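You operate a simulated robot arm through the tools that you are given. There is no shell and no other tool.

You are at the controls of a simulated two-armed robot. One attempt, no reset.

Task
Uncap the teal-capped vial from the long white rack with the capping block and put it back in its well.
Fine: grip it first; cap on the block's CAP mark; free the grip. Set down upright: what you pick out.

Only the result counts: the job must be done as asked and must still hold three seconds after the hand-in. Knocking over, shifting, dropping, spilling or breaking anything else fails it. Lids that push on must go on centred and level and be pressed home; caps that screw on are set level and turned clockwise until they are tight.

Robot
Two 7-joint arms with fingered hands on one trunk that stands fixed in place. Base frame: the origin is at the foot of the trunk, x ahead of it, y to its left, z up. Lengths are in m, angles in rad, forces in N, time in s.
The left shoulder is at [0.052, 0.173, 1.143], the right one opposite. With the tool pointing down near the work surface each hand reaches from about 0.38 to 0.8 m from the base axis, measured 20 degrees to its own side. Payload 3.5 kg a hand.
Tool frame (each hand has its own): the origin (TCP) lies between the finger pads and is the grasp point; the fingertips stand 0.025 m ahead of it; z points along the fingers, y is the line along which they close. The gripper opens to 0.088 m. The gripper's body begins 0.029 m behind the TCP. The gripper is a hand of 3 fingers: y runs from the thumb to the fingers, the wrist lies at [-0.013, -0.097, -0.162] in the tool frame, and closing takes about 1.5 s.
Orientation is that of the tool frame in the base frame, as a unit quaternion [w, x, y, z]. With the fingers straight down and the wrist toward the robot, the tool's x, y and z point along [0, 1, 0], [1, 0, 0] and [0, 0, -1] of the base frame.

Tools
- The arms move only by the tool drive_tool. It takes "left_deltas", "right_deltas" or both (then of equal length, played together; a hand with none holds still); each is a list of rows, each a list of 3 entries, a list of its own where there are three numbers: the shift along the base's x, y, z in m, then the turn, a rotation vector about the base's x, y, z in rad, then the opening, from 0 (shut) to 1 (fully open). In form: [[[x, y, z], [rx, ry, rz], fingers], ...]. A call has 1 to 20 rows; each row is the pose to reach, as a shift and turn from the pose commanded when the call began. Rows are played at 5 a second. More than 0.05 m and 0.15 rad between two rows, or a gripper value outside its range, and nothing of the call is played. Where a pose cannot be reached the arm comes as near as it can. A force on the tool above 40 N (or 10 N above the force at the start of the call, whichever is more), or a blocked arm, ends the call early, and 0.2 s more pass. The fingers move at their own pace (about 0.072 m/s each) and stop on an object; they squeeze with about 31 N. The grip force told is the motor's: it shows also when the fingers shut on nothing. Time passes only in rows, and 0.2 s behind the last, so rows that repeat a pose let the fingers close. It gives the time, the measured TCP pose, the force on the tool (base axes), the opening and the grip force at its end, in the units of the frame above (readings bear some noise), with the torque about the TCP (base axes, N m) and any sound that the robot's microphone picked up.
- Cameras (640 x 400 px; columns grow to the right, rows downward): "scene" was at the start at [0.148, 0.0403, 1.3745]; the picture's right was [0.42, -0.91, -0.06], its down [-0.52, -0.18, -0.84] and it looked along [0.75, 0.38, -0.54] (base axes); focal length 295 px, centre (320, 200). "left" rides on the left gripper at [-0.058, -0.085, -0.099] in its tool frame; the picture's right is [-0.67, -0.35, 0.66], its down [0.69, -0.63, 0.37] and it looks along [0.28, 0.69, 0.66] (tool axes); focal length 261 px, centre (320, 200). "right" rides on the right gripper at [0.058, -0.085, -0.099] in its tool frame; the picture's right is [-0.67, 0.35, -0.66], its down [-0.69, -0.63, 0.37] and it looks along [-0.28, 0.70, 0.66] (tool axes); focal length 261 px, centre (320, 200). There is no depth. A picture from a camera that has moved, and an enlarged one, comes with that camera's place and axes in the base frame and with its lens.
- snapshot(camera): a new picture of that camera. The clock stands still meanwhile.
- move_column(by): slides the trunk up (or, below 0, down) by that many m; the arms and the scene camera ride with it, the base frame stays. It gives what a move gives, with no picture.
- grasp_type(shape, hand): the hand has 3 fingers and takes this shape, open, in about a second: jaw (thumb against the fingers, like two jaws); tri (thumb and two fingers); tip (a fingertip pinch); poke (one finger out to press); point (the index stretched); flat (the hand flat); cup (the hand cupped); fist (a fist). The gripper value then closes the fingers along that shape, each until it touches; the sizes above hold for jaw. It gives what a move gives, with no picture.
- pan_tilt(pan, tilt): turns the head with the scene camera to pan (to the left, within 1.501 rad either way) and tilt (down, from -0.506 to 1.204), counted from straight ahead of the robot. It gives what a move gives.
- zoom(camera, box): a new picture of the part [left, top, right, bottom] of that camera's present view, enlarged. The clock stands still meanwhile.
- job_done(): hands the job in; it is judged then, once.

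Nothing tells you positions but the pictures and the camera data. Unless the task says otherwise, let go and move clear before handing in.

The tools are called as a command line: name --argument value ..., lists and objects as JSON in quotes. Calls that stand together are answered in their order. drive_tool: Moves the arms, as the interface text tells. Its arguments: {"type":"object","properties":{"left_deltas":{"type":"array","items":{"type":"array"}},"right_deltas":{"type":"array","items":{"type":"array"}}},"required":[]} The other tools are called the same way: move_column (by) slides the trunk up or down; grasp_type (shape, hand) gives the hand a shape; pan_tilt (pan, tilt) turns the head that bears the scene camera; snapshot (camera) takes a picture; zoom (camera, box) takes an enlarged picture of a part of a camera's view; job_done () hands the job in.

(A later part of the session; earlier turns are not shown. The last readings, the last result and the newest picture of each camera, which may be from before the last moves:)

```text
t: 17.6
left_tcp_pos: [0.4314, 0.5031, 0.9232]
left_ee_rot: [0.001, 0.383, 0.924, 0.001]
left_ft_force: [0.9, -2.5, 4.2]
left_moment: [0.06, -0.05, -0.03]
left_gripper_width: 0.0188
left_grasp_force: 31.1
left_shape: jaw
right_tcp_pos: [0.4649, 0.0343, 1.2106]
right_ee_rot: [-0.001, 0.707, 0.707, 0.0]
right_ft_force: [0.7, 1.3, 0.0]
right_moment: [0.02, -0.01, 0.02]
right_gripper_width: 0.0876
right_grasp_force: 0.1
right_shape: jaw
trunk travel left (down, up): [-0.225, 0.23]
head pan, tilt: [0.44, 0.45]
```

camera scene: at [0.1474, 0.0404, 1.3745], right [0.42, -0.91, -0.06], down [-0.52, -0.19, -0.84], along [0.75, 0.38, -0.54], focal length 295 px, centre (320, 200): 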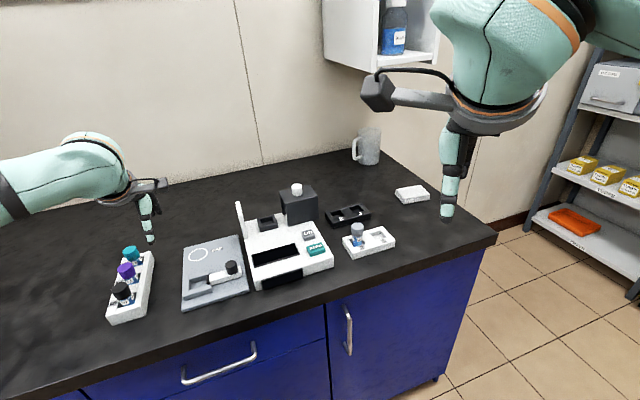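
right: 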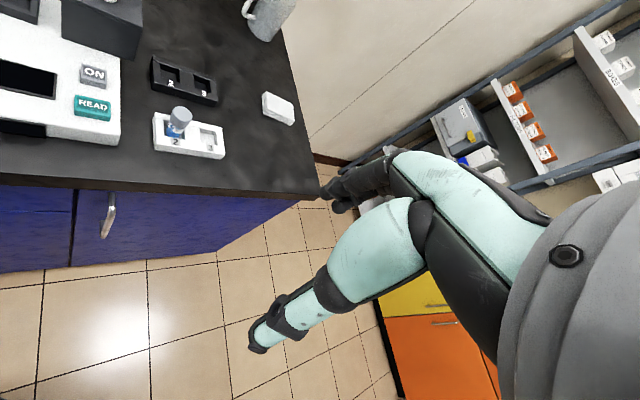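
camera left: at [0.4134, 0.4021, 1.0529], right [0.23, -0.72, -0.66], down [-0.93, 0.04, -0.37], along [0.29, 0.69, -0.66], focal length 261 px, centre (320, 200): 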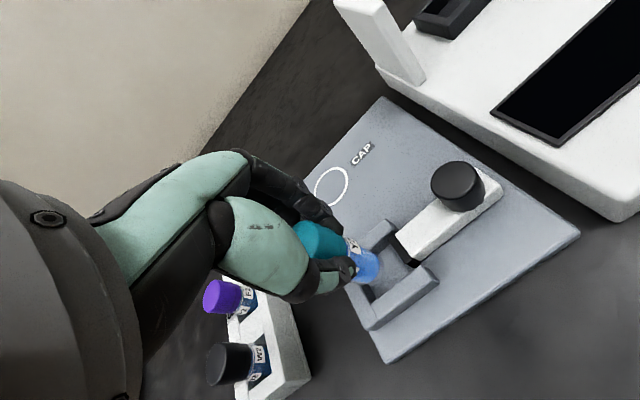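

Contact at about 4 N, so the vial is standing on the pocket floor (TCP z ≈0.923). I ease the fingers open and check that it stands before rising.

drive_tool --left_deltas '[[[0, 0, 0.001], [0, 0, 0], 0.0], [[0, 0, 0.001], [0, 0, 0], 0.3], [[0, 0, 0.001], [0, 0, 0], 0.4], [[0, 0, 0.001], [0, 0, 0], 0.5], [[0, 0, 0.001], [0, 0, 0], 0.6], [[0, 0, 0.001], [0, 0, 0], 0.6], [[0, 0, 0.001], [0, 0, 0], 0.6]]'

zoom --camera "left" --box '[260, 170, 460, 310]'

zoom --camera "scene" --box '[160, 240, 240, 300]'

```text
t: 19.2
left_tcp_pos: [0.4329, 0.5037, 0.9234]
left_ee_rot: [0.0, 0.383, 0.924, 0.0]
left_ft_force: [0.6, 0.5, 0.1]
left_moment: [-0.02, -0.01, 0.01]
left_gripper_width: 0.0525
left_grasp_force: 0.1
left_shape: jaw
right_tcp_pos: [0.4651, 0.0361, 1.2108]
right_ee_rot: [0.0, 0.707, 0.707, -0.001]
right_ft_force: [-0.4, -0.3, 0.8]
right_moment: [-0.07, -0.04, -0.03]
right_gripper_width: 0.0878
right_grasp_force: 0.0
right_shape: jaw
trunk travel left (down, up): [-0.225, 0.23]
head pan, tilt: [0.44, 0.45]
```

```text
2.86 times, centred on (360, 240) of left
camera zoom: at [0.4129, 0.4032, 1.0241], right [0.23, -0.72, -0.66], down [-0.93, 0.04, -0.37], along [0.29, 0.69, -0.66], focal length 745 px, centre (206, 86)
```

zoom: 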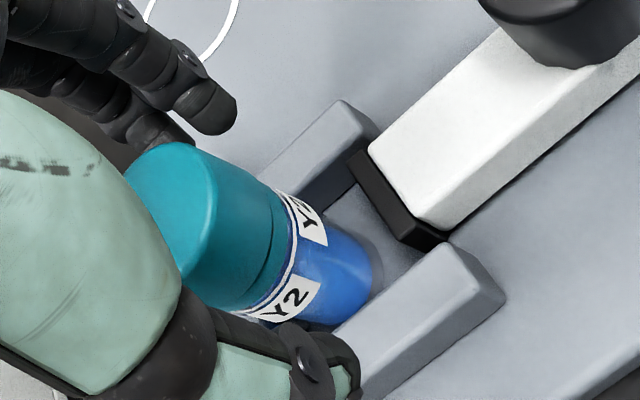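

```text
6.67 times, centred on (200, 270) of scene
camera zoom: at [0.148, 0.0403, 1.3745], right [0.42, -0.91, -0.06], down [-0.52, -0.18, -0.84], along [0.75, 0.38, -0.54], focal length 1968 px, centre (1120, -267)
```

zoom: 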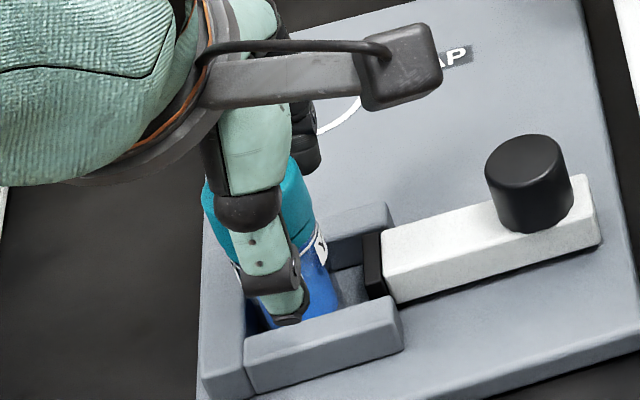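

The vial stands free and upright in the pocket. I rise clear of it, then move over the slider knob, which triangulates to (0.4856, 0.4495) with its top at z≈0.908.

drive_tool --left_deltas '[[[0, 0, 0.015], [0, 0, 0], 0.6], [[0, 0, 0.03], [0, 0, 0], 0.6], [[0, 0, 0.05], [0, 0, 0], 0.6], [[0, 0, 0.07], [0, 0, 0], 0.6], [[0.018, -0.018, 0.07], [0, 0, 0], 0.6], [[0.036, -0.036, 0.07], [0, 0, 0], 0.6], [[0.0535, -0.0545, 0.07], [0, 0, 0], 0.6], [[0.0535, -0.0545, 0.05], [0, 0, 0], 0.6], [[0.0535, -0.0545, 0.05], [0, 0, 0], 0.6]]'

snapshot --camera "left"

zoom --camera "scene" --box '[160, 220, 260, 300]'

```text
t: 21.2
left_tcp_pos: [0.4848, 0.4486, 0.9726]
left_ee_rot: [0.0, 0.384, 0.924, 0.0]
left_ft_force: [-0.1, 0.3, 0.0]
left_moment: [-0.02, 0.0, 0.01]
left_gripper_width: 0.0524
left_grasp_force: 0.1
left_shape: jaw
right_tcp_pos: [0.4648, 0.0349, 1.2108]
right_ee_rot: [-0.001, 0.707, 0.707, 0.0]
right_ft_force: [0.9, 0.5, 0.1]
right_moment: [0.0, -0.02, -0.04]
right_gripper_width: 0.0877
right_grasp_force: 0.2
right_shape: jaw
trunk travel left (down, up): [-0.225, 0.23]
head pan, tilt: [0.44, 0.45]
```

```text
taken
camera left: at [0.4655, 0.348, 1.0732], right [0.23, -0.72, -0.66], down [-0.93, 0.04, -0.37], along [0.29, 0.69, -0.66], focal length 261 px, centre (320, 200)
```

left: 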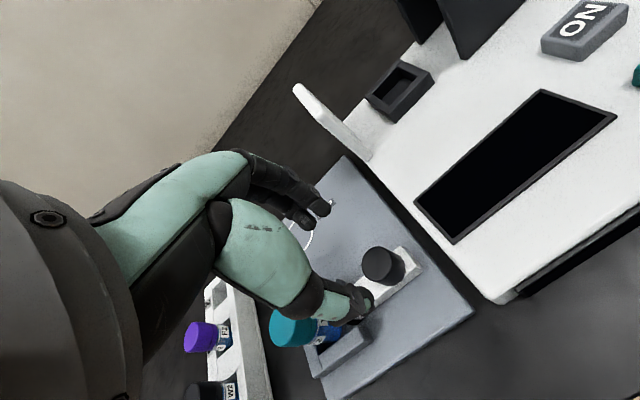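

```text
5.00 times, centred on (210, 260) of scene
camera zoom: at [0.148, 0.04, 1.3745], right [0.42, -0.91, -0.06], down [-0.52, -0.18, -0.84], along [0.75, 0.38, -0.54], focal length 1476 px, centre (870, -100)
```

zoom: 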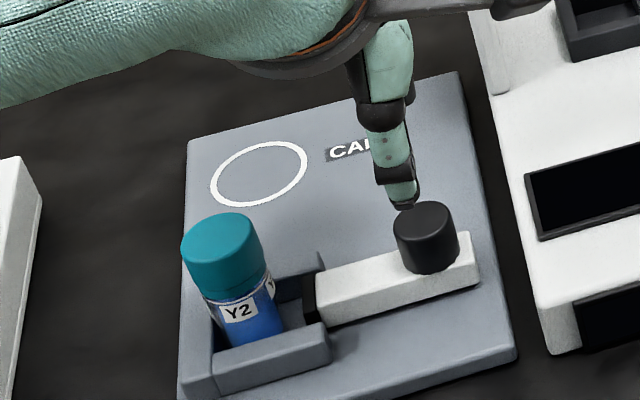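

The vial stands well in the pocket. I zoom to refine the knob centre before lowering onto it.

zoom --camera "left" --box '[310, 220, 450, 320]'

```text
4.00 times, centred on (380, 270) of left
camera zoom: at [0.4655, 0.348, 1.0732], right [0.23, -0.72, -0.66], down [-0.93, 0.04, -0.37], along [0.29, 0.69, -0.66], focal length 1043 px, centre (80, -80)
```

zoom: 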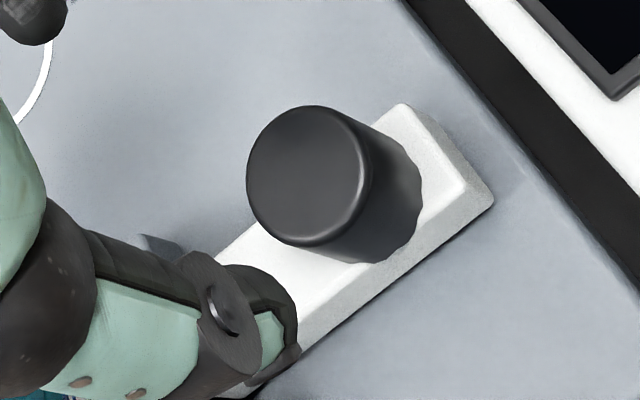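

Knob centre refined to (0.486, 0.448). I lower so the fingertips are just above the slider's top and close on the knob.

drive_tool --left_deltas '[[[0.001, -0.0005, -0.015], [0, 0, 0], 0.6], [[0.001, -0.0005, -0.03], [0, 0, 0], 0.6], [[0.001, -0.0005, -0.045], [0, 0, 0], 0.6], [[0.001, -0.0005, -0.058], [0, 0, 0], 0.6], [[0.001, -0.0005, -0.058], [0, 0, 0], 0.45], [[0.001, -0.0005, -0.058], [0, 0, 0], 0.3], [[0.001, -0.0005, -0.058], [0, 0, 0], 0.15], [[0.001, -0.0005, -0.058], [0, 0, 0], 0.0], [[0.001, -0.0005, -0.058], [0, 0, 0], 0.0], [[0.001, -0.0005, -0.058], [0, 0, 0], 0.0], [[0.001, -0.0005, -0.058], [0, 0, 0], 0.0]]'

zoom --camera "left" --box '[230, 170, 470, 350]'

zoom --camera "scene" --box '[160, 220, 260, 300]'

```text
t: 23.6
left_tcp_pos: [0.4879, 0.4481, 0.9148]
left_ee_rot: [-0.001, 0.383, 0.924, 0.0]
left_ft_force: [0.6, -2.1, -3.1]
left_moment: [-0.06, -0.02, -0.03]
left_gripper_width: 0.018
left_grasp_force: 30.9
left_shape: jaw
right_tcp_pos: [0.4644, 0.0347, 1.2108]
right_ee_rot: [-0.001, 0.707, 0.707, 0.0]
right_ft_force: [0.2, -0.4, 0.2]
right_moment: [-0.04, -0.01, -0.02]
right_gripper_width: 0.0877
right_grasp_force: 0.1
right_shape: jaw
trunk travel left (down, up): [-0.225, 0.23]
head pan, tilt: [0.44, 0.45]
```

```text
2.22 times, centred on (350, 260) of left
camera zoom: at [0.4682, 0.3477, 1.0157], right [0.23, -0.72, -0.66], down [-0.93, 0.04, -0.37], along [0.29, 0.69, -0.66], focal length 579 px, centre (253, 67)
```

zoom: 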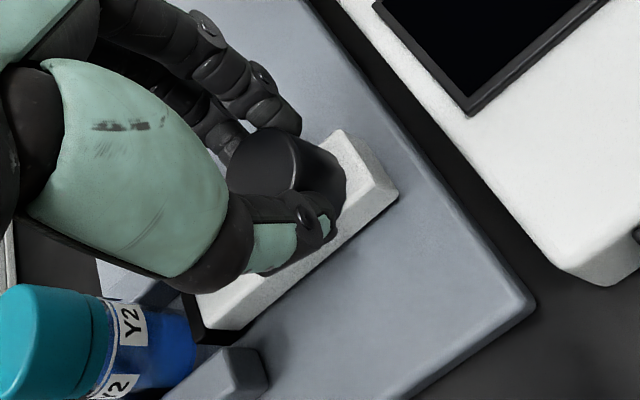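

```text
5.00 times, centred on (210, 260) of scene
camera zoom: at [0.1485, 0.0402, 1.3744], right [0.42, -0.91, -0.06], down [-0.52, -0.18, -0.84], along [0.75, 0.38, -0.55], focal length 1476 px, centre (870, -100)
```

zoom: 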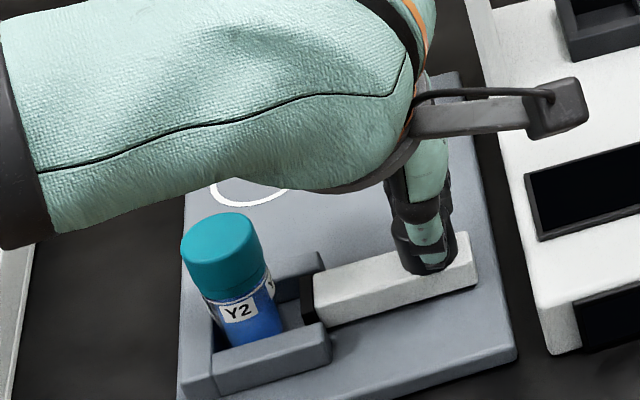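

The knob is gripped. I slide it toward the pocket (along −x,+y) in 1.5 mm steps, first 6 mm, watching the force.

drive_tool --left_deltas '[[[-0.0011, 0.0011, 0], [0, 0, 0], 0.0], [[-0.0021, 0.0021, 0], [0, 0, 0], 0.0], [[-0.0032, 0.0032, 0], [0, 0, 0], 0.0], [[-0.0042, 0.0042, 0], [0, 0, 0], 0.0], [[-0.0042, 0.0042, 0], [0, 0, 0], 0.0]]'

zoom --camera "scene" --box '[160, 220, 260, 300]'

```text
t: 24.8
left_tcp_pos: [0.4819, 0.4539, 0.9145]
left_ee_rot: [-0.001, 0.382, 0.924, 0.001]
left_ft_force: [-7.7, 0.8, -5.6]
left_moment: [0.0, 0.15, 0.05]
left_gripper_width: 0.0175
left_grasp_force: 30.9
left_shape: jaw
right_tcp_pos: [0.4638, 0.0346, 1.2096]
right_ee_rot: [0.0, 0.707, 0.708, 0.0]
right_ft_force: [0.7, 0.5, -0.2]
right_moment: [0.0, 0.03, 0.0]
right_gripper_width: 0.0873
right_grasp_force: 0.1
right_shape: jaw
trunk travel left (down, up): [-0.225, 0.23]
head pan, tilt: [0.44, 0.45]
```

```text
5.00 times, centred on (210, 260) of scene
camera zoom: at [0.1471, 0.0411, 1.3745], right [0.42, -0.91, -0.06], down [-0.52, -0.19, -0.84], along [0.75, 0.38, -0.54], focal length 1476 px, centre (870, -100)
```

zoom: 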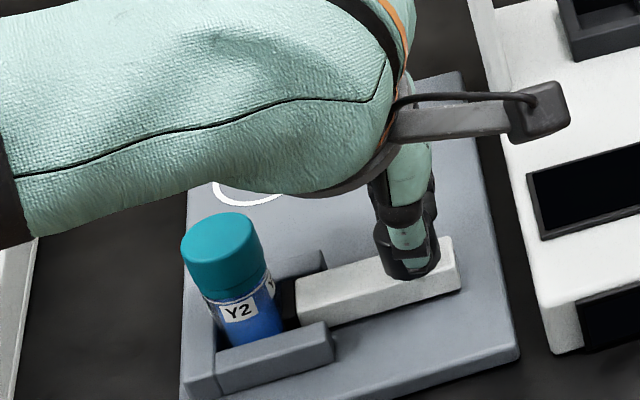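

The slider moves with the knob. I continue toward the vial in 1 mm steps.

drive_tool --left_deltas '[[[-0.0007, 0.0007, 0], [0, 0, 0], 0.0], [[-0.0014, 0.0014, 0], [0, 0, 0], 0.0], [[-0.0021, 0.0021, 0], [0, 0, 0], 0.0], [[-0.0028, 0.0028, 0], [0, 0, 0], 0.0], [[-0.0035, 0.0035, 0], [0, 0, 0], 0.0], [[-0.0035, 0.0035, 0], [0, 0, 0], 0.0]]'

zoom --camera "scene" --box '[160, 240, 240, 300]'

zoom --camera "left" --box '[200, 170, 440, 350]'

```text
t: 26.2
left_tcp_pos: [0.4799, 0.4553, 0.9163]
left_ee_rot: [0.0, 0.383, 0.924, 0.0]
left_ft_force: [-2.4, -6.9, -8.5]
left_moment: [-0.11, 0.02, -0.03]
left_gripper_width: 0.0171
left_grasp_force: 31.4
left_shape: jaw
right_tcp_pos: [0.4645, 0.0339, 1.2106]
right_ee_rot: [-0.001, 0.707, 0.708, 0.0]
right_ft_force: [-0.6, -1.0, 0.1]
right_moment: [-0.01, 0.01, 0.02]
right_gripper_width: 0.0874
right_grasp_force: 0.1
right_shape: jaw
trunk travel left (down, up): [-0.225, 0.23]
head pan, tilt: [0.44, 0.45]
```

```text
6.67 times, centred on (200, 270) of scene
camera zoom: at [0.1484, 0.0401, 1.3744], right [0.42, -0.91, -0.06], down [-0.52, -0.18, -0.84], along [0.75, 0.38, -0.55], focal length 1968 px, centre (1120, -267)
```

zoom: 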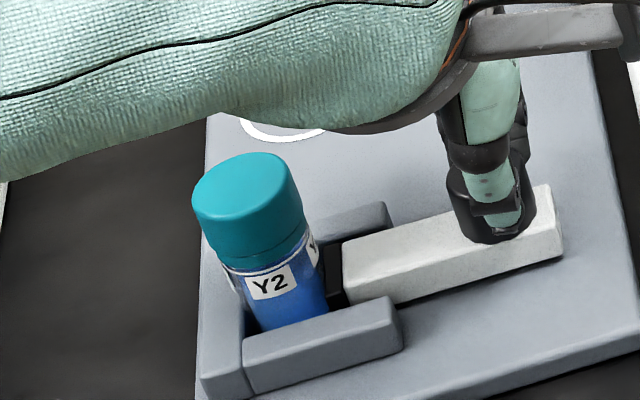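

```text
2.22 times, centred on (320, 260) of left
camera zoom: at [0.4605, 0.3563, 1.0163], right [0.23, -0.72, -0.66], down [-0.93, 0.04, -0.37], along [0.29, 0.69, -0.66], focal length 579 px, centre (320, 67)
```

zoom: 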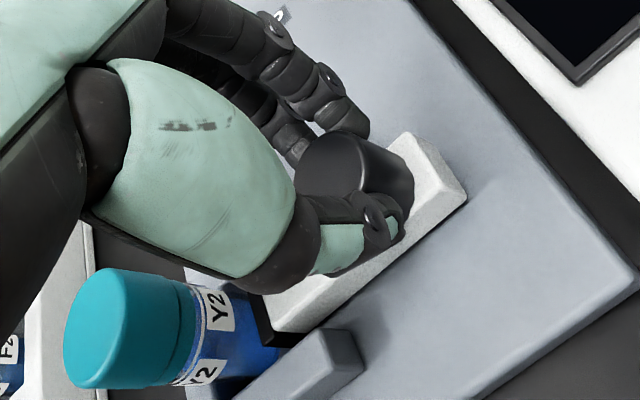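

The pad is now right at the vial. I keep pushing in small steps until resistance builds.

drive_tool --left_deltas '[[[-0.0007, 0.0007, 0], [0, 0, 0], 0.0], [[-0.0014, 0.0014, 0], [0, 0, 0], 0.0], [[-0.0021, 0.0021, 0], [0, 0, 0], 0.0], [[-0.0028, 0.0028, 0], [0, 0, 0], 0.0], [[-0.0028, 0.0028, 0], [0, 0, 0], 0.0]]'

zoom --camera "scene" --box '[160, 240, 240, 300]'

zoom --camera "left" --box '[200, 170, 440, 350]'

```text
t: 27.4
left_tcp_pos: [0.479, 0.4576, 0.9147]
left_ee_rot: [0.0, 0.384, 0.923, 0.001]
left_ft_force: [10.1, -13.7, -4.9]
left_moment: [-0.28, -0.18, -0.17]
left_gripper_width: 0.0172
left_grasp_force: 30.4
left_shape: jaw
right_tcp_pos: [0.4684, 0.0326, 1.2093]
right_ee_rot: [-0.001, 0.707, 0.707, -0.001]
right_ft_force: [-0.4, -0.6, 0.2]
right_moment: [-0.04, 0.01, -0.01]
right_gripper_width: 0.088
right_grasp_force: 0.0
right_shape: jaw
trunk travel left (down, up): [-0.225, 0.23]
head pan, tilt: [0.44, 0.45]
```

```text
6.67 times, centred on (200, 270) of scene
camera zoom: at [0.1509, 0.038, 1.3742], right [0.42, -0.91, -0.06], down [-0.52, -0.18, -0.84], along [0.75, 0.38, -0.55], focal length 1968 px, centre (1120, -267)
```

zoom: 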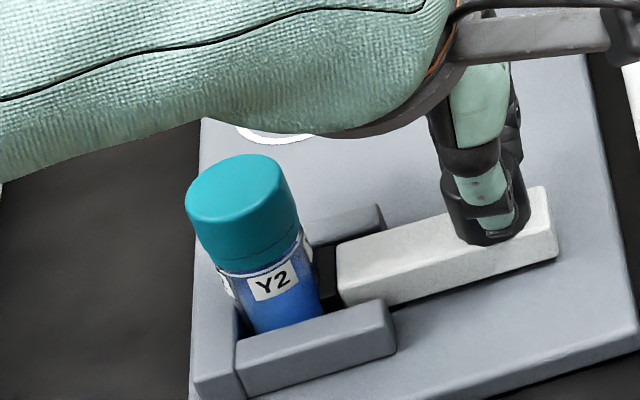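

```text
2.22 times, centred on (320, 260) of left
camera zoom: at [0.4597, 0.3569, 1.0161], right [0.23, -0.72, -0.66], down [-0.93, 0.04, -0.36], along [0.29, 0.69, -0.66], focal length 579 px, centre (320, 67)
```

zoom: 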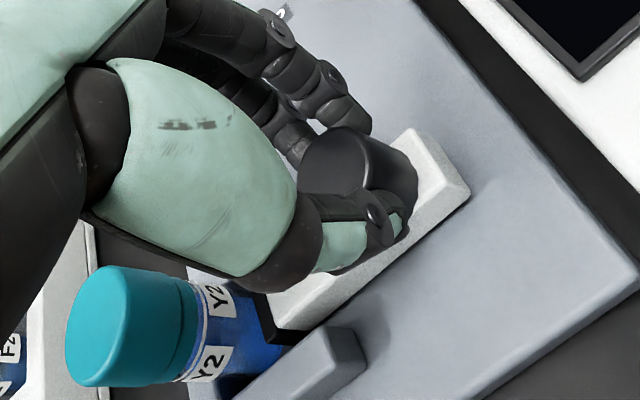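

About 17 N of resistance has built up, and the slider travel (13 mm) leaves a 25.8 mm gap, which matches the vial's diameter, so it is clamped against the back wall. I release the knob and check that the slider holds.

drive_tool --left_deltas '[[[-0.0004, 0.0004, 0], [0, 0, 0], 0.0], [[-0.0004, 0.0004, 0], [0, 0, 0], 0.2], [[-0.0004, 0.0004, 0], [0, 0, 0], 0.35], [[-0.0004, 0.0004, 0], [0, 0, 0], 0.5], [[-0.0004, 0.0004, 0], [0, 0, 0], 0.6], [[0.0, 0.0, 0.0], [0, 0, 0], 0.6], [[0.0, 0.0, 0], [0, 0, 0], 0.6]]'

zoom --camera "scene" --box '[160, 240, 240, 300]'

zoom --camera "left" --box '[200, 170, 440, 350]'

```text
t: 29.0
left_tcp_pos: [0.4757, 0.4585, 0.9157]
left_ee_rot: [0.0, 0.384, 0.923, 0.0]
left_ft_force: [-0.2, -0.1, -0.4]
left_moment: [0.0, 0.0, -0.03]
left_gripper_width: 0.0524
left_grasp_force: 0.0
left_shape: jaw
right_tcp_pos: [0.4648, 0.0347, 1.2101]
right_ee_rot: [-0.001, 0.707, 0.707, -0.001]
right_ft_force: [0.5, 0.8, 0.5]
right_moment: [0.01, 0.0, 0.02]
right_gripper_width: 0.0876
right_grasp_force: 0.1
right_shape: jaw
trunk travel left (down, up): [-0.225, 0.23]
head pan, tilt: [0.44, 0.45]
```

```text
6.67 times, centred on (200, 270) of scene
camera zoom: at [0.1483, 0.04, 1.3744], right [0.42, -0.91, -0.06], down [-0.52, -0.18, -0.84], along [0.75, 0.38, -0.54], focal length 1968 px, centre (1120, -267)
```

zoom: 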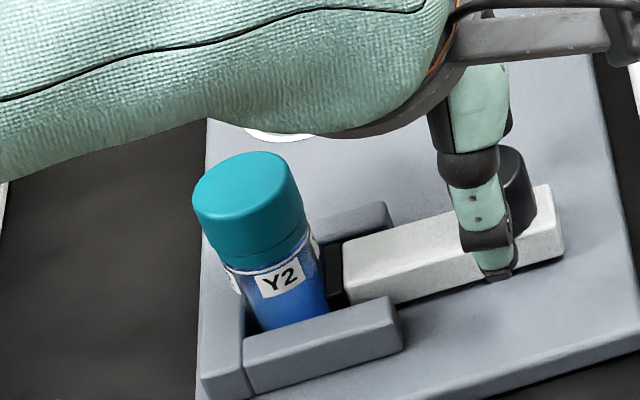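

```text
2.22 times, centred on (320, 260) of left
camera zoom: at [0.4578, 0.3587, 1.0162], right [0.23, -0.72, -0.66], down [-0.93, 0.04, -0.37], along [0.29, 0.69, -0.66], focal length 579 px, centre (320, 67)
```

zoom: 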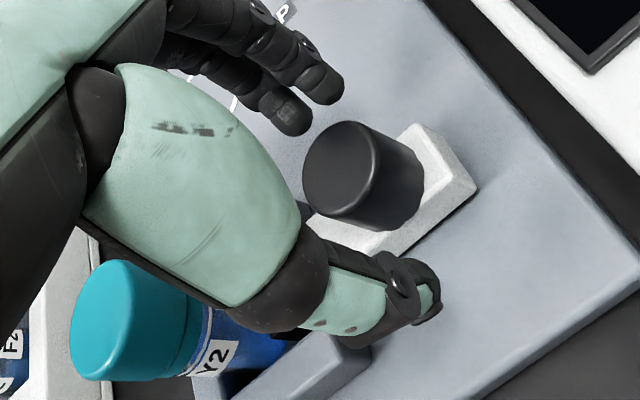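

The slider stayed in place against the vial after release. I rise, move over the vial, and locate the cap precisely for the unscrewing.

drive_tool --left_deltas '[[[0, 0, 0.02], [0, 0, 0], 0.6], [[0, 0, 0.045], [0, 0, 0], 0.6], [[0, 0, 0.075], [0, 0, 0], 0.6], [[-0.016, 0.016, 0.075], [0, 0, 0], 0.6], [[-0.033, 0.032, 0.075], [0, 0, 0], 0.6], [[-0.049, 0.048, 0.075], [0, 0, 0], 0.6], [[-0.049, 0.048, 0.075], [0, 0, 0], 0.6], [[-0.049, 0.048, 0.075], [0, 0, 0], 0.6]]'

zoom --camera "left" --box '[300, 200, 460, 320]'

zoom --camera "scene" --box '[160, 220, 260, 300]'

```text
t: 30.8
left_tcp_pos: [0.4267, 0.5079, 0.9894]
left_ee_rot: [0.0, 0.383, 0.924, 0.0]
left_ft_force: [-0.1, 0.0, 0.0]
left_moment: [0.0, 0.02, 0.04]
left_gripper_width: 0.0522
left_grasp_force: 0.0
left_shape: jaw
right_tcp_pos: [0.4651, 0.0346, 1.2096]
right_ee_rot: [-0.001, 0.707, 0.707, 0.0]
right_ft_force: [-0.6, -0.8, 0.2]
right_moment: [0.02, -0.01, -0.03]
right_gripper_width: 0.0875
right_grasp_force: 0.1
right_shape: jaw
trunk travel left (down, up): [-0.225, 0.23]
head pan, tilt: [0.44, 0.45]
```

```text
3.33 times, centred on (380, 260) of left
camera zoom: at [0.4083, 0.4073, 1.0914], right [0.23, -0.72, -0.66], down [-0.93, 0.04, -0.37], along [0.29, 0.69, -0.66], focal length 869 px, centre (120, 0)
```

zoom: 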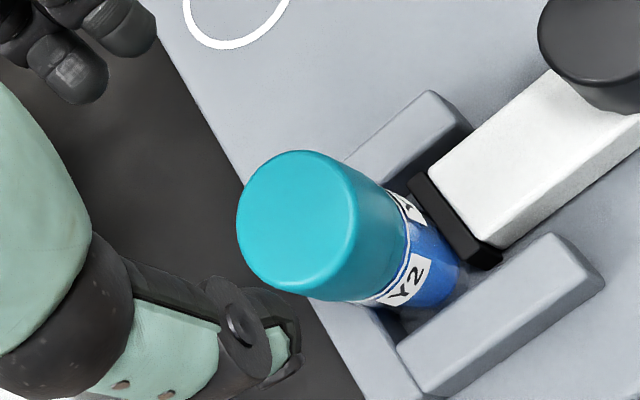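

```text
5.00 times, centred on (210, 260) of scene
camera zoom: at [0.1481, 0.0404, 1.3744], right [0.42, -0.91, -0.06], down [-0.52, -0.19, -0.84], along [0.75, 0.38, -0.54], focal length 1476 px, centre (870, -100)
```

zoom: 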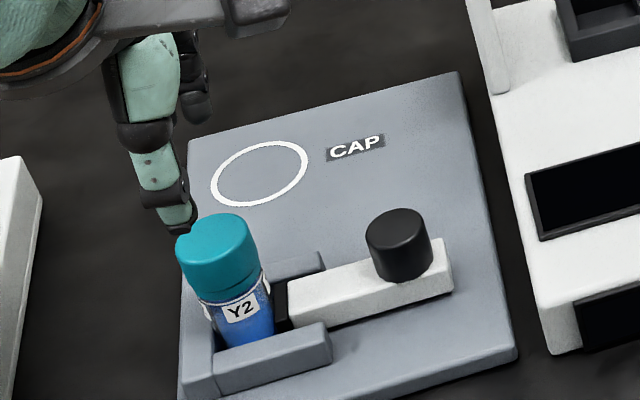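

The cap axis is at (0.426, 0.507), exactly where a clamped vial should be. I pre-turn the hand clockwise by ~60° above the cap to gain range for a counter-clockwise unscrewing stroke.

drive_tool --left_deltas '[[[-0.001, -0.0013, 0], [0, 0, -0.15], 0.6], [[-0.001, -0.0013, 0], [0, 0, -0.3], 0.6], [[-0.001, -0.0013, 0], [0, 0, -0.45], 0.6], [[-0.001, -0.0013, 0], [0, 0, -0.6], 0.6], [[-0.001, -0.0013, 0], [0, 0, -0.75], 0.6], [[-0.001, -0.0013, 0], [0, 0, -0.9], 0.6], [[-0.001, -0.0013, 0], [0, 0, -1.05], 0.6], [[-0.001, -0.0013, 0], [0, 0, -1.05], 0.6], [[-0.001, -0.0013, 0], [0, 0, -1.05], 0.6]]'

snapshot --camera "left"

snapshot --camera "scene"

```text
t: 32.8
left_tcp_pos: [0.4256, 0.5063, 0.9902]
left_ee_rot: [0.0, 0.795, 0.607, 0.0]
left_ft_force: [-0.2, 0.2, 0.0]
left_moment: [-0.03, 0.01, 0.02]
left_gripper_width: 0.0527
left_grasp_force: 0.1
left_shape: jaw
right_tcp_pos: [0.4653, 0.0348, 1.2107]
right_ee_rot: [-0.001, 0.707, 0.707, 0.0]
right_ft_force: [-0.3, 0.2, 0.2]
right_moment: [-0.01, 0.03, -0.01]
right_gripper_width: 0.0874
right_grasp_force: 0.0
right_shape: jaw
trunk travel left (down, up): [-0.225, 0.23]
head pan, tilt: [0.44, 0.45]
```

```text
taken
camera left: at [0.3289, 0.4732, 1.091], right [-0.51, -0.55, -0.66], down [-0.43, 0.83, -0.37], along [0.75, 0.09, -0.66], focal length 261 px, centre (320, 200)
```

left: 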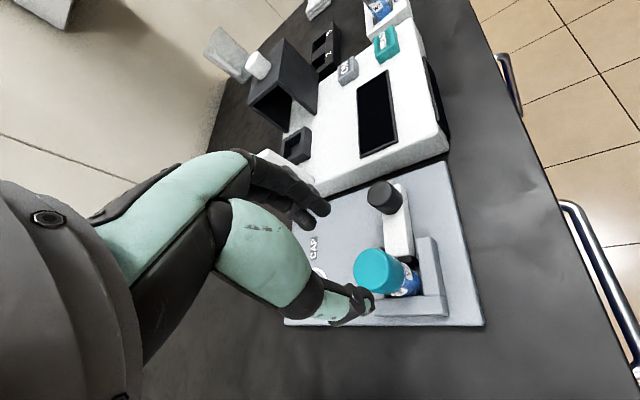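

```text
taken
camera scene: at [0.148, 0.0403, 1.3745], right [0.42, -0.91, -0.06], down [-0.52, -0.18, -0.84], along [0.75, 0.38, -0.54], focal length 295 px, centre (320, 200)
```

scene: 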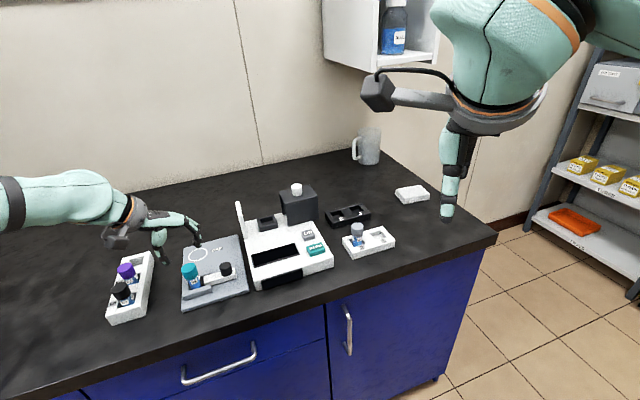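

The −60° pre-turn was reached cleanly. I recheck the cap centre from this new view angle.

zoom --camera "left" --box '[300, 210, 460, 330]'

```text
3.33 times, centred on (380, 270) of left
camera zoom: at [0.3289, 0.4732, 1.091], right [-0.51, -0.55, -0.66], down [-0.43, 0.83, -0.37], along [0.75, 0.09, -0.66], focal length 869 px, centre (120, -33)
```

zoom: 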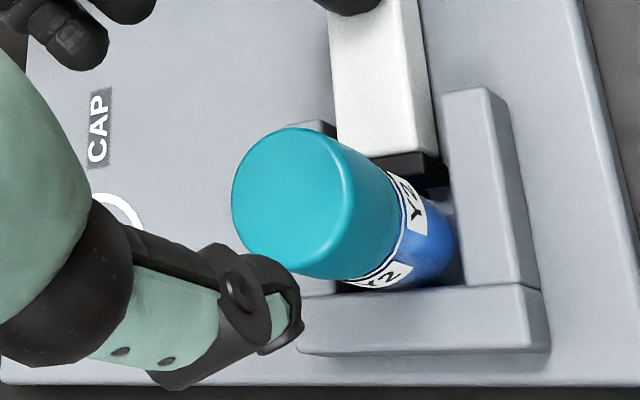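

The two views disagree by ~3 mm, so there is a small hand-camera bias or height error. I rotate to the other end of the stroke (+60° side), which also verifies reach, and take a third view to resolve the axis.

drive_tool --left_deltas '[[[0, 0, 0], [0, 0, 0.15], 0.6], [[0, 0, 0], [0, 0, 0.3], 0.6], [[0, 0, 0], [0, 0, 0.45], 0.6], [[0, 0, 0], [0, 0, 0.6], 0.6], [[0, 0, 0], [0, 0, 0.75], 0.6], [[0, 0, 0], [0, 0, 0.9], 0.6], [[0, 0, 0], [0, 0, 1.05], 0.6], [[0, 0, 0], [0, 0, 1.2], 0.6], [[0, 0, 0], [0, 0, 1.35], 0.6], [[0, 0, 0], [0, 0, 1.5], 0.6], [[0, 0, 0], [0, 0, 1.65], 0.6], [[0, 0, 0], [0, 0, 1.8], 0.6], [[0, 0, 0], [0, 0, 1.95], 0.6], [[0, 0, 0], [0, 0, 2.1], 0.6], [[0, 0, 0], [0, 0, 2.1], 0.6], [[0, 0, 0], [0, 0, 2.1], 0.6]]'

zoom --camera "left" --box '[300, 210, 460, 330]'

snapshot --camera "scene"

```text
t: 36.2
left_tcp_pos: [0.427, 0.5055, 0.9888]
left_ee_rot: [0.001, -0.132, 0.991, 0.0]
left_ft_force: [0.1, -0.2, 1.2]
left_moment: [0.02, 0.02, 0.02]
left_gripper_width: 0.0523
left_grasp_force: 0.0
left_shape: jaw
left hand out of reach, approached as far as the arm can: row 14
right_tcp_pos: [0.4649, 0.0358, 1.2091]
right_ee_rot: [-0.001, 0.706, 0.708, 0.0]
right_ft_force: [0.1, -0.4, -0.6]
right_moment: [-0.01, -0.02, -0.03]
right_gripper_width: 0.0875
right_grasp_force: 0.0
right_shape: jaw
trunk travel left (down, up): [-0.225, 0.23]
head pan, tilt: [0.44, 0.45]
```

```text
3.33 times, centred on (380, 270) of left
camera zoom: at [0.5047, 0.4403, 1.0914], right [0.74, -0.16, -0.65], down [-0.5, -0.79, -0.37], along [-0.46, 0.59, -0.66], focal length 869 px, centre (120, -33)
```

zoom: 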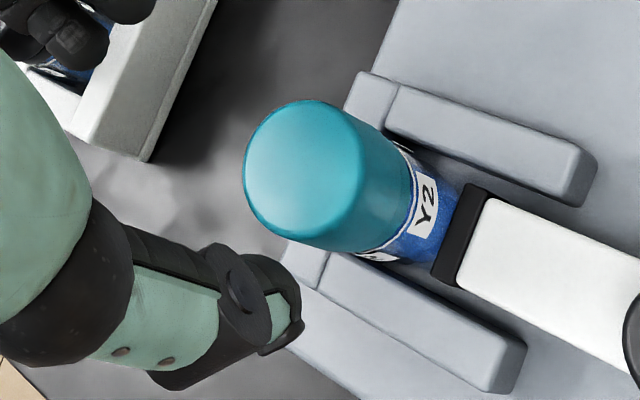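

```text
taken
camera scene: at [0.148, 0.0408, 1.3744], right [0.42, -0.91, -0.06], down [-0.52, -0.19, -0.84], along [0.75, 0.38, -0.55], focal length 295 px, centre (320, 200)
```

scene: 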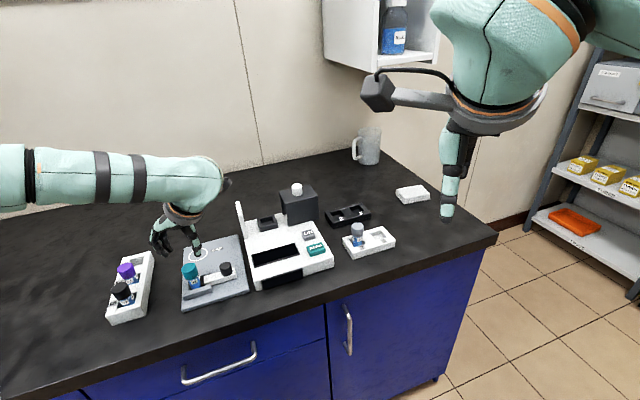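

All three views fit one solution precisely: the true cap axis is (0.427, 0.511), with a fixed ~4 mm bias in single hand-camera views. The +60° end is just at the reach limit, so I rotate back to about −32° yaw, centred on the true axis.

drive_tool --left_deltas '[[[0.0002, 0.0005, 0], [0, 0, -0.15], 0.6], [[0.0004, 0.001, 0], [0, 0, -0.3], 0.6], [[0.0006, 0.0015, 0], [0, 0, -0.45], 0.6], [[0.0007, 0.002, 0], [0, 0, -0.6], 0.6], [[0.0007, 0.003, 0], [0, 0, -0.75], 0.6], [[0.0007, 0.004, 0], [0, 0, -0.9], 0.6], [[0.0007, 0.004, 0], [0, 0, -1.05], 0.6], [[0.0007, 0.004, 0], [0, 0, -1.2], 0.6], [[0.0007, 0.004, 0], [0, 0, -1.35], 0.6], [[0.0007, 0.004, 0], [0, 0, -1.5], 0.6], [[0.0007, 0.004, 0], [0, 0, -1.65], 0.6], [[0.0007, 0.004, 0], [0, 0, -1.8], 0.6], [[0.0007, 0.004, 0], [0, 0, -1.95], 0.6], [[0.0007, 0.004, 0], [0, 0, -2.1], 0.6], [[0.0007, 0.004, 0], [0, 0, -2.25], 0.6], [[0.0007, 0.004, 0], [0, 0, -2.4], 0.6], [[0.0007, 0.004, 0], [0, 0, -2.4], 0.6], [[0.0007, 0.004, 0], [0, 0, -2.4], 0.6]]'

zoom --camera "left" --box '[300, 210, 460, 330]'

zoom --camera "scene" --box '[100, 190, 260, 310]'

```text
t: 40.0
left_tcp_pos: [0.4265, 0.5096, 0.9907]
left_ee_rot: [0.0, 0.876, 0.481, 0.0]
left_ft_force: [-1.0, -0.7, -0.8]
left_moment: [0.02, -0.04, 0.03]
left_gripper_width: 0.0522
left_grasp_force: 0.1
left_shape: jaw
right_tcp_pos: [0.4655, 0.0357, 1.2103]
right_ee_rot: [-0.001, 0.707, 0.707, -0.001]
right_ft_force: [0.5, -0.1, -0.1]
right_moment: [0.01, 0.0, 0.01]
right_gripper_width: 0.0876
right_grasp_force: 0.1
right_shape: jaw
trunk travel left (down, up): [-0.225, 0.23]
head pan, tilt: [0.44, 0.45]
```

```text
3.33 times, centred on (380, 270) of left
camera zoom: at [0.3244, 0.5073, 1.0914], right [-0.65, -0.38, -0.66], down [-0.16, 0.92, -0.37], along [0.74, -0.13, -0.66], focal length 869 px, centre (120, -33)
```

zoom: 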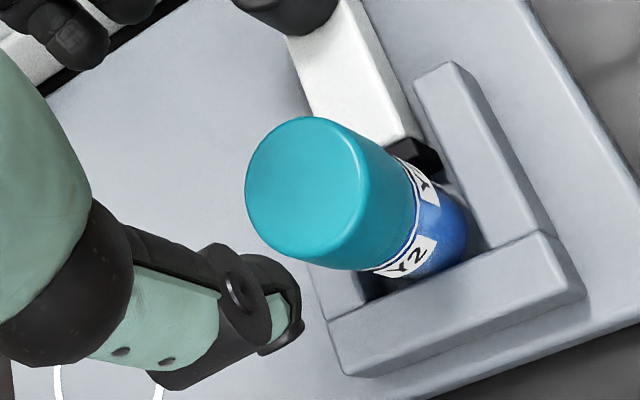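

```text
3.33 times, centred on (180, 250) of scene
camera zoom: at [0.148, 0.0403, 1.3745], right [0.42, -0.91, -0.06], down [-0.52, -0.18, -0.84], along [0.75, 0.38, -0.54], focal length 984 px, centre (787, 33)
```

zoom: 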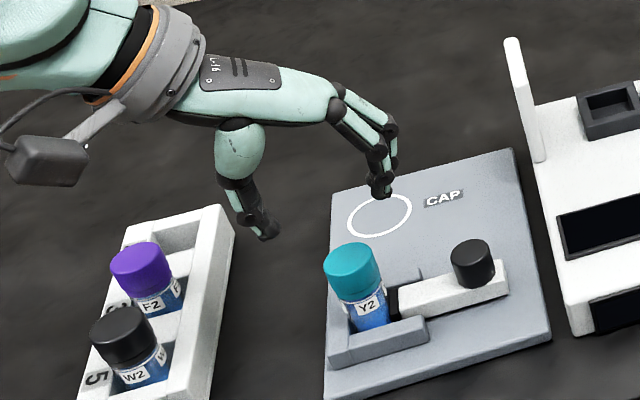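

The axis is now within ~1 mm of the TCP. I lower so the fingertips reach only to the cap's lower edge (TCP z≈0.931), and close on the cap alone.

drive_tool --left_deltas '[[[0, 0, -0.015], [0, 0, 0], 0.6], [[0, 0, -0.03], [0, 0, 0], 0.6], [[0, 0, -0.045], [0, 0, 0], 0.6], [[0, 0, -0.059], [0, 0, 0], 0.6], [[0, 0, -0.059], [0, 0, 0], 0.6]]'

zoom --camera "left" --box '[230, 160, 430, 310]'

zoom --camera "scene" --box '[140, 220, 240, 300]'

```text
t: 41.2
left_tcp_pos: [0.4262, 0.5094, 0.9317]
left_ee_rot: [0.0, 0.876, 0.482, 0.001]
left_ft_force: [0.0, -0.1, -0.5]
left_moment: [0.0, 0.0, -0.04]
left_gripper_width: 0.0526
left_grasp_force: 0.2
left_shape: jaw
right_tcp_pos: [0.4639, 0.0347, 1.211]
right_ee_rot: [-0.001, 0.707, 0.707, -0.001]
right_ft_force: [0.0, 0.7, 0.2]
right_moment: [0.02, 0.0, -0.01]
right_gripper_width: 0.0874
right_grasp_force: 0.1
right_shape: jaw
trunk travel left (down, up): [-0.225, 0.23]
head pan, tilt: [0.44, 0.45]
```

```text
2.67 times, centred on (330, 235) of left
camera zoom: at [0.3239, 0.5074, 1.0327], right [-0.65, -0.38, -0.66], down [-0.16, 0.92, -0.37], along [0.74, -0.13, -0.66], focal length 695 px, centre (293, 107)
```

zoom: 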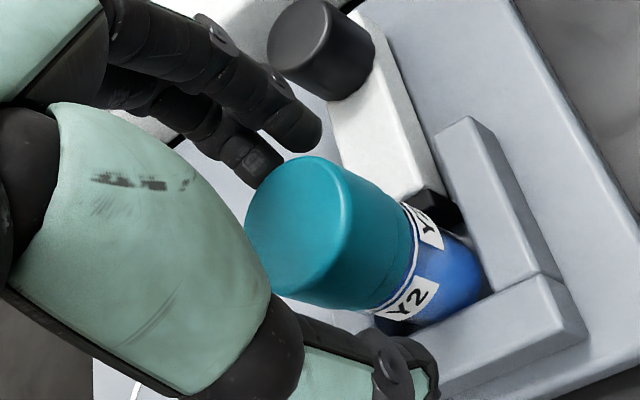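

```text
5.00 times, centred on (190, 260) of scene
camera zoom: at [0.1479, 0.0402, 1.3745], right [0.42, -0.91, -0.06], down [-0.52, -0.18, -0.84], along [0.75, 0.38, -0.54], focal length 1476 px, centre (970, -100)
```

zoom: 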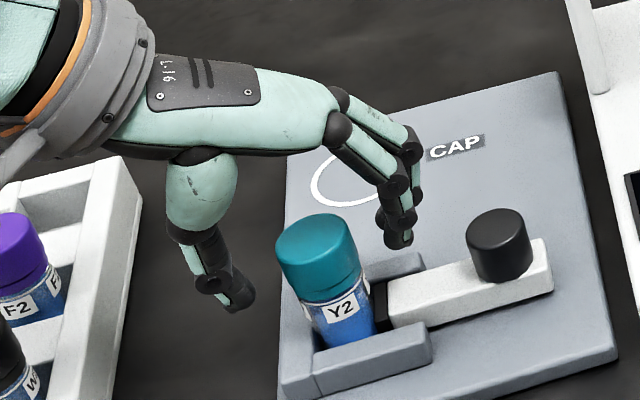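

Thumb and fingers straddle the cap symmetrically. I close on it.

drive_tool --left_deltas '[[[0, 0, 0], [0, 0, 0], 0.45], [[0, 0, 0], [0, 0, 0], 0.35], [[0, 0, 0], [0, 0, 0], 0.25], [[0, 0, 0], [0, 0, 0], 0.15], [[0, 0, 0], [0, 0, 0], 0.0], [[0, 0, 0], [0, 0, 0], 0.0], [[0, 0, 0], [0, 0, 0], 0.0], [[0, 0, 0], [0, 0, 0], 0.0]]'

zoom --camera "scene" --box '[140, 220, 240, 300]'

zoom --camera "left" --box '[230, 160, 430, 310]'

```text
t: 43.0
left_tcp_pos: [0.4254, 0.5094, 0.9326]
left_ee_rot: [-0.001, 0.876, 0.481, 0.0]
left_ft_force: [-0.1, -0.3, -0.3]
left_moment: [0.0, -0.02, 0.0]
left_gripper_width: 0.0221
left_grasp_force: 30.8
left_shape: jaw
right_tcp_pos: [0.4649, 0.0353, 1.2105]
right_ee_rot: [-0.001, 0.707, 0.707, -0.001]
right_ft_force: [0.0, 0.0, -0.2]
right_moment: [-0.01, -0.03, -0.02]
right_gripper_width: 0.0878
right_grasp_force: 0.0
right_shape: jaw
trunk travel left (down, up): [-0.225, 0.23]
head pan, tilt: [0.44, 0.45]
heard: snap
```

```text
5.00 times, centred on (190, 260) of scene
camera zoom: at [0.1481, 0.0403, 1.3744], right [0.42, -0.91, -0.06], down [-0.52, -0.18, -0.84], along [0.75, 0.38, -0.54], focal length 1476 px, centre (970, -100)
```

zoom: 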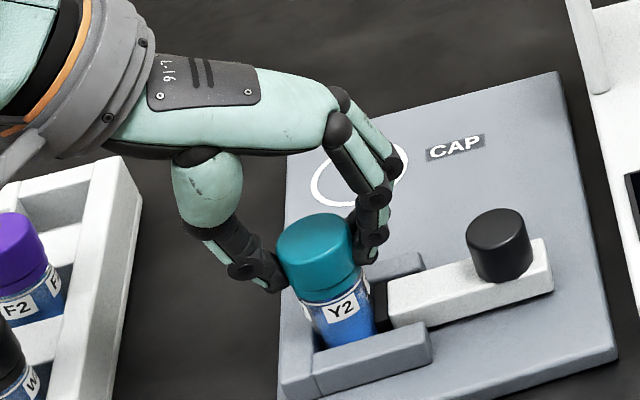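

```text
2.67 times, centred on (330, 235) of left
camera zoom: at [0.324, 0.5075, 1.0327], right [-0.65, -0.38, -0.66], down [-0.16, 0.92, -0.37], along [0.74, -0.13, -0.66], focal length 695 px, centre (293, 107)
```

zoom: 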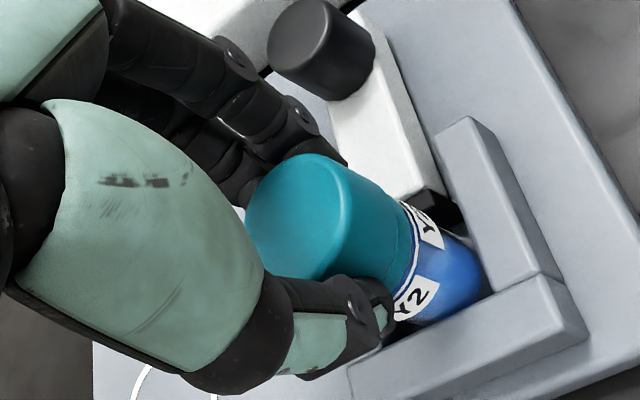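

I heard a "snap" as the grip closed, so I look closely at the cap and vial before doing anything else.

zoom --camera "scene" --box '[176, 246, 224, 282]'

zoom --camera "left" --box '[300, 200, 420, 290]'

snapshot --camera "scene"

```text
11.11 times, centred on (200, 264) of scene
camera zoom: at [0.1481, 0.0403, 1.3744], right [0.42, -0.91, -0.06], down [-0.52, -0.18, -0.84], along [0.75, 0.38, -0.54], focal length 3281 px, centre (1653, -511)
```

zoom: 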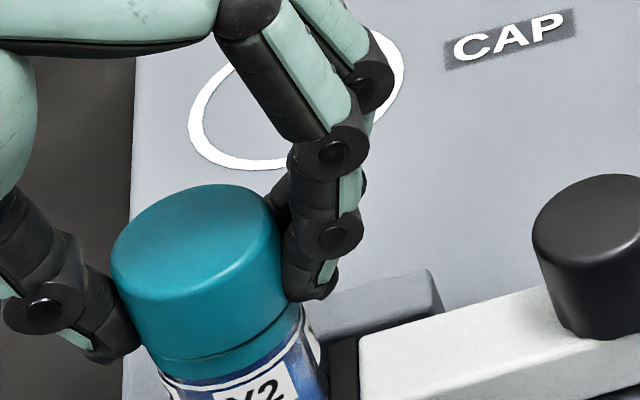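

```text
4.44 times, centred on (360, 245) of left
camera zoom: at [0.324, 0.5075, 1.0327], right [-0.65, -0.38, -0.66], down [-0.16, 0.92, -0.37], along [0.74, -0.13, -0.66], focal length 1158 px, centre (142, 0)
```

zoom: 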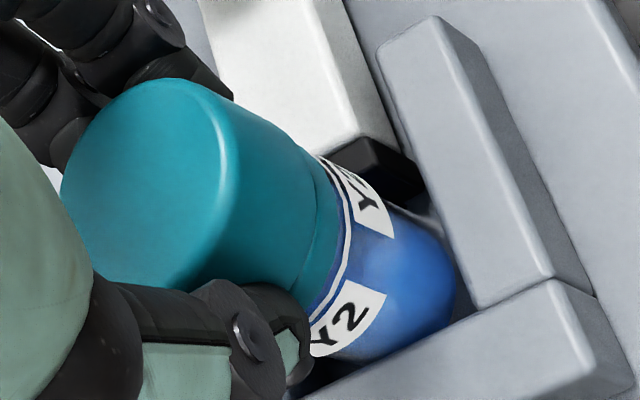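

```text
taken
camera scene: at [0.1481, 0.0403, 1.3744], right [0.42, -0.91, -0.06], down [-0.52, -0.18, -0.84], along [0.75, 0.38, -0.54], focal length 295 px, centre (320, 200)
```

scene: 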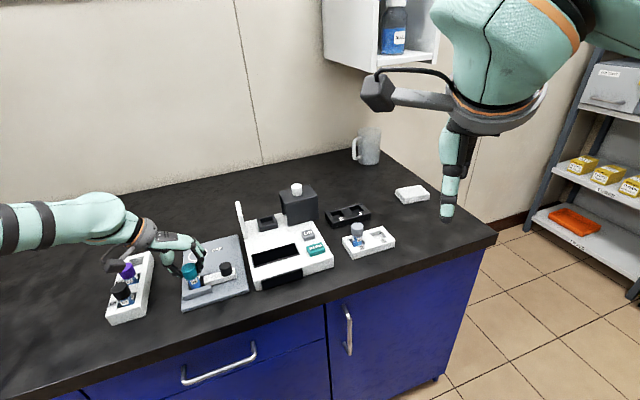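

Everything looks intact; the snap was likely the cap's seal giving. I now turn the cap counter-clockwise in a long stroke while watching the torque.

drive_tool --left_deltas '[[[0, 0, 0], [0, 0, 0.1], 0.0], [[0, 0, 0], [0, 0, 0.2], 0.0], [[0, 0, 0], [0, 0, 0.3], 0.0], [[0, 0, 0], [0, 0, 0.4], 0.0], [[0, 0, 0], [0, 0, 0.5], 0.0]]'

zoom --camera "scene" --box '[160, 240, 240, 300]'

zoom --camera "left" --box '[300, 200, 420, 290]'

```text
t: 44.2
left_tcp_pos: [0.4271, 0.5089, 0.9312]
left_ee_rot: [0.0, 0.73, 0.683, 0.0]
left_ft_force: [-0.3, 0.6, -0.4]
left_moment: [0.0, -0.02, 0.0]
left_gripper_width: 0.0218
left_grasp_force: 30.8
left_shape: jaw
right_tcp_pos: [0.4648, 0.0338, 1.2104]
right_ee_rot: [-0.001, 0.707, 0.707, 0.0]
right_ft_force: [-0.3, 0.5, 0.1]
right_moment: [0.0, 0.01, -0.01]
right_gripper_width: 0.0877
right_grasp_force: 0.1
right_shape: jaw
trunk travel left (down, up): [-0.225, 0.23]
head pan, tilt: [0.44, 0.45]
```

```text
6.67 times, centred on (200, 270) of scene
camera zoom: at [0.148, 0.0402, 1.3744], right [0.42, -0.91, -0.06], down [-0.52, -0.18, -0.84], along [0.75, 0.38, -0.54], focal length 1968 px, centre (1120, -267)
```

zoom: 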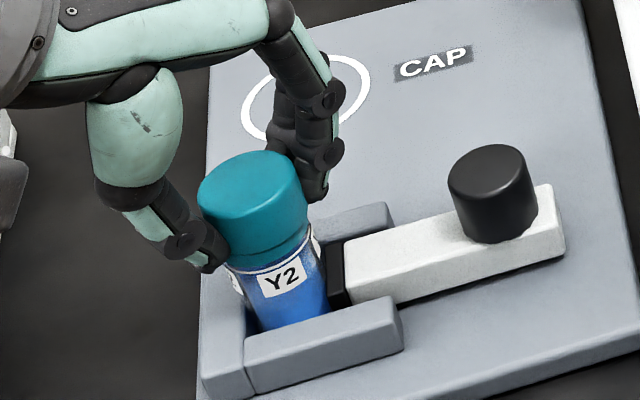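

```text
4.44 times, centred on (360, 245) of left
camera zoom: at [0.3388, 0.4582, 1.032], right [-0.39, -0.65, -0.66], down [-0.58, 0.73, -0.37], along [0.71, 0.24, -0.66], focal length 1158 px, centre (142, 0)
```

zoom: 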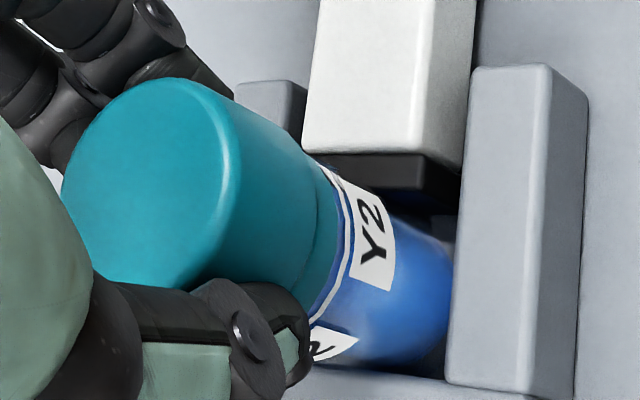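

The vial body stays still (label unmoved) while the cap turns with almost no torque. I continue the counter-clockwise stroke.

drive_tool --left_deltas '[[[0, 0, 0], [0, 0, 0.14], 0.0], [[0, 0, 0], [0, 0, 0.28], 0.0], [[0, 0, 0.0002], [0, 0, 0.42], 0.0], [[0, 0, 0.0003], [0, 0, 0.56], 0.0], [[0, 0, 0.0004], [0, 0, 0.7], 0.0], [[0, 0, 0.0005], [0, 0, 0.84], 0.0], [[0, 0, 0.0006], [0, 0, 0.98], 0.0], [[0, 0, 0.0007], [0, 0, 1.12], 0.0], [[0, 0, 0.0008], [0, 0, 1.26], 0.0], [[0, 0, 0.0009], [0, 0, 1.4], 0.0], [[0, 0, 0.001], [0, 0, 1.54], 0.0], [[0, 0, 0.001], [0, 0, 1.68], 0.0], [[0, 0, 0.001], [0, 0, 1.8], 0.0], [[0, 0, 0.001], [0, 0, 1.8], 0.0]]'

zoom --camera "scene" --box '[160, 240, 240, 300]'

zoom --camera "left" --box '[300, 200, 420, 290]'

```text
t: 47.2
left_tcp_pos: [0.4273, 0.5105, 0.9325]
left_ee_rot: [0.0, -0.083, 0.997, 0.0]
left_ft_force: [-0.1, -0.1, 0.4]
left_moment: [-0.03, -0.02, -0.01]
left_gripper_width: 0.0215
left_grasp_force: 30.7
left_shape: jaw
right_tcp_pos: [0.4648, 0.036, 1.2109]
right_ee_rot: [-0.001, 0.707, 0.707, -0.001]
right_ft_force: [-0.3, -0.3, 0.3]
right_moment: [0.05, -0.02, -0.01]
right_gripper_width: 0.0878
right_grasp_force: 0.3
right_shape: jaw
trunk travel left (down, up): [-0.225, 0.23]
head pan, tilt: [0.44, 0.45]
```

```text
6.67 times, centred on (200, 270) of scene
camera zoom: at [0.1478, 0.0404, 1.3745], right [0.42, -0.91, -0.06], down [-0.52, -0.19, -0.84], along [0.75, 0.38, -0.54], focal length 1968 px, centre (1120, -267)
```

zoom: 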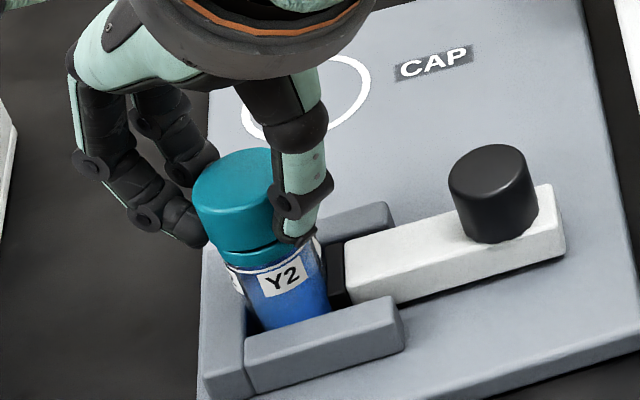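

```text
4.44 times, centred on (360, 245) of left
camera zoom: at [0.4982, 0.4368, 1.0331], right [0.72, -0.23, -0.66], down [-0.57, -0.73, -0.37], along [-0.4, 0.64, -0.66], focal length 1158 px, centre (142, 0)
```

zoom: 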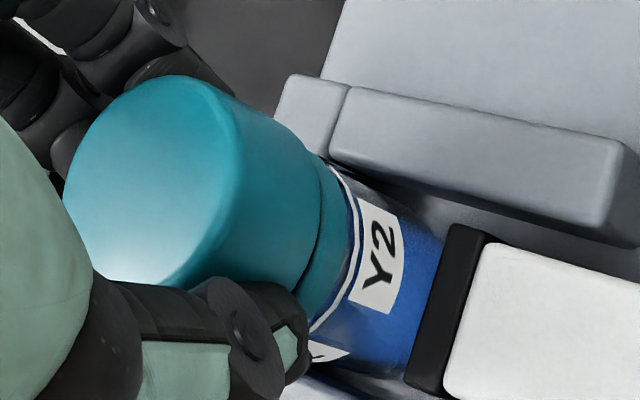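

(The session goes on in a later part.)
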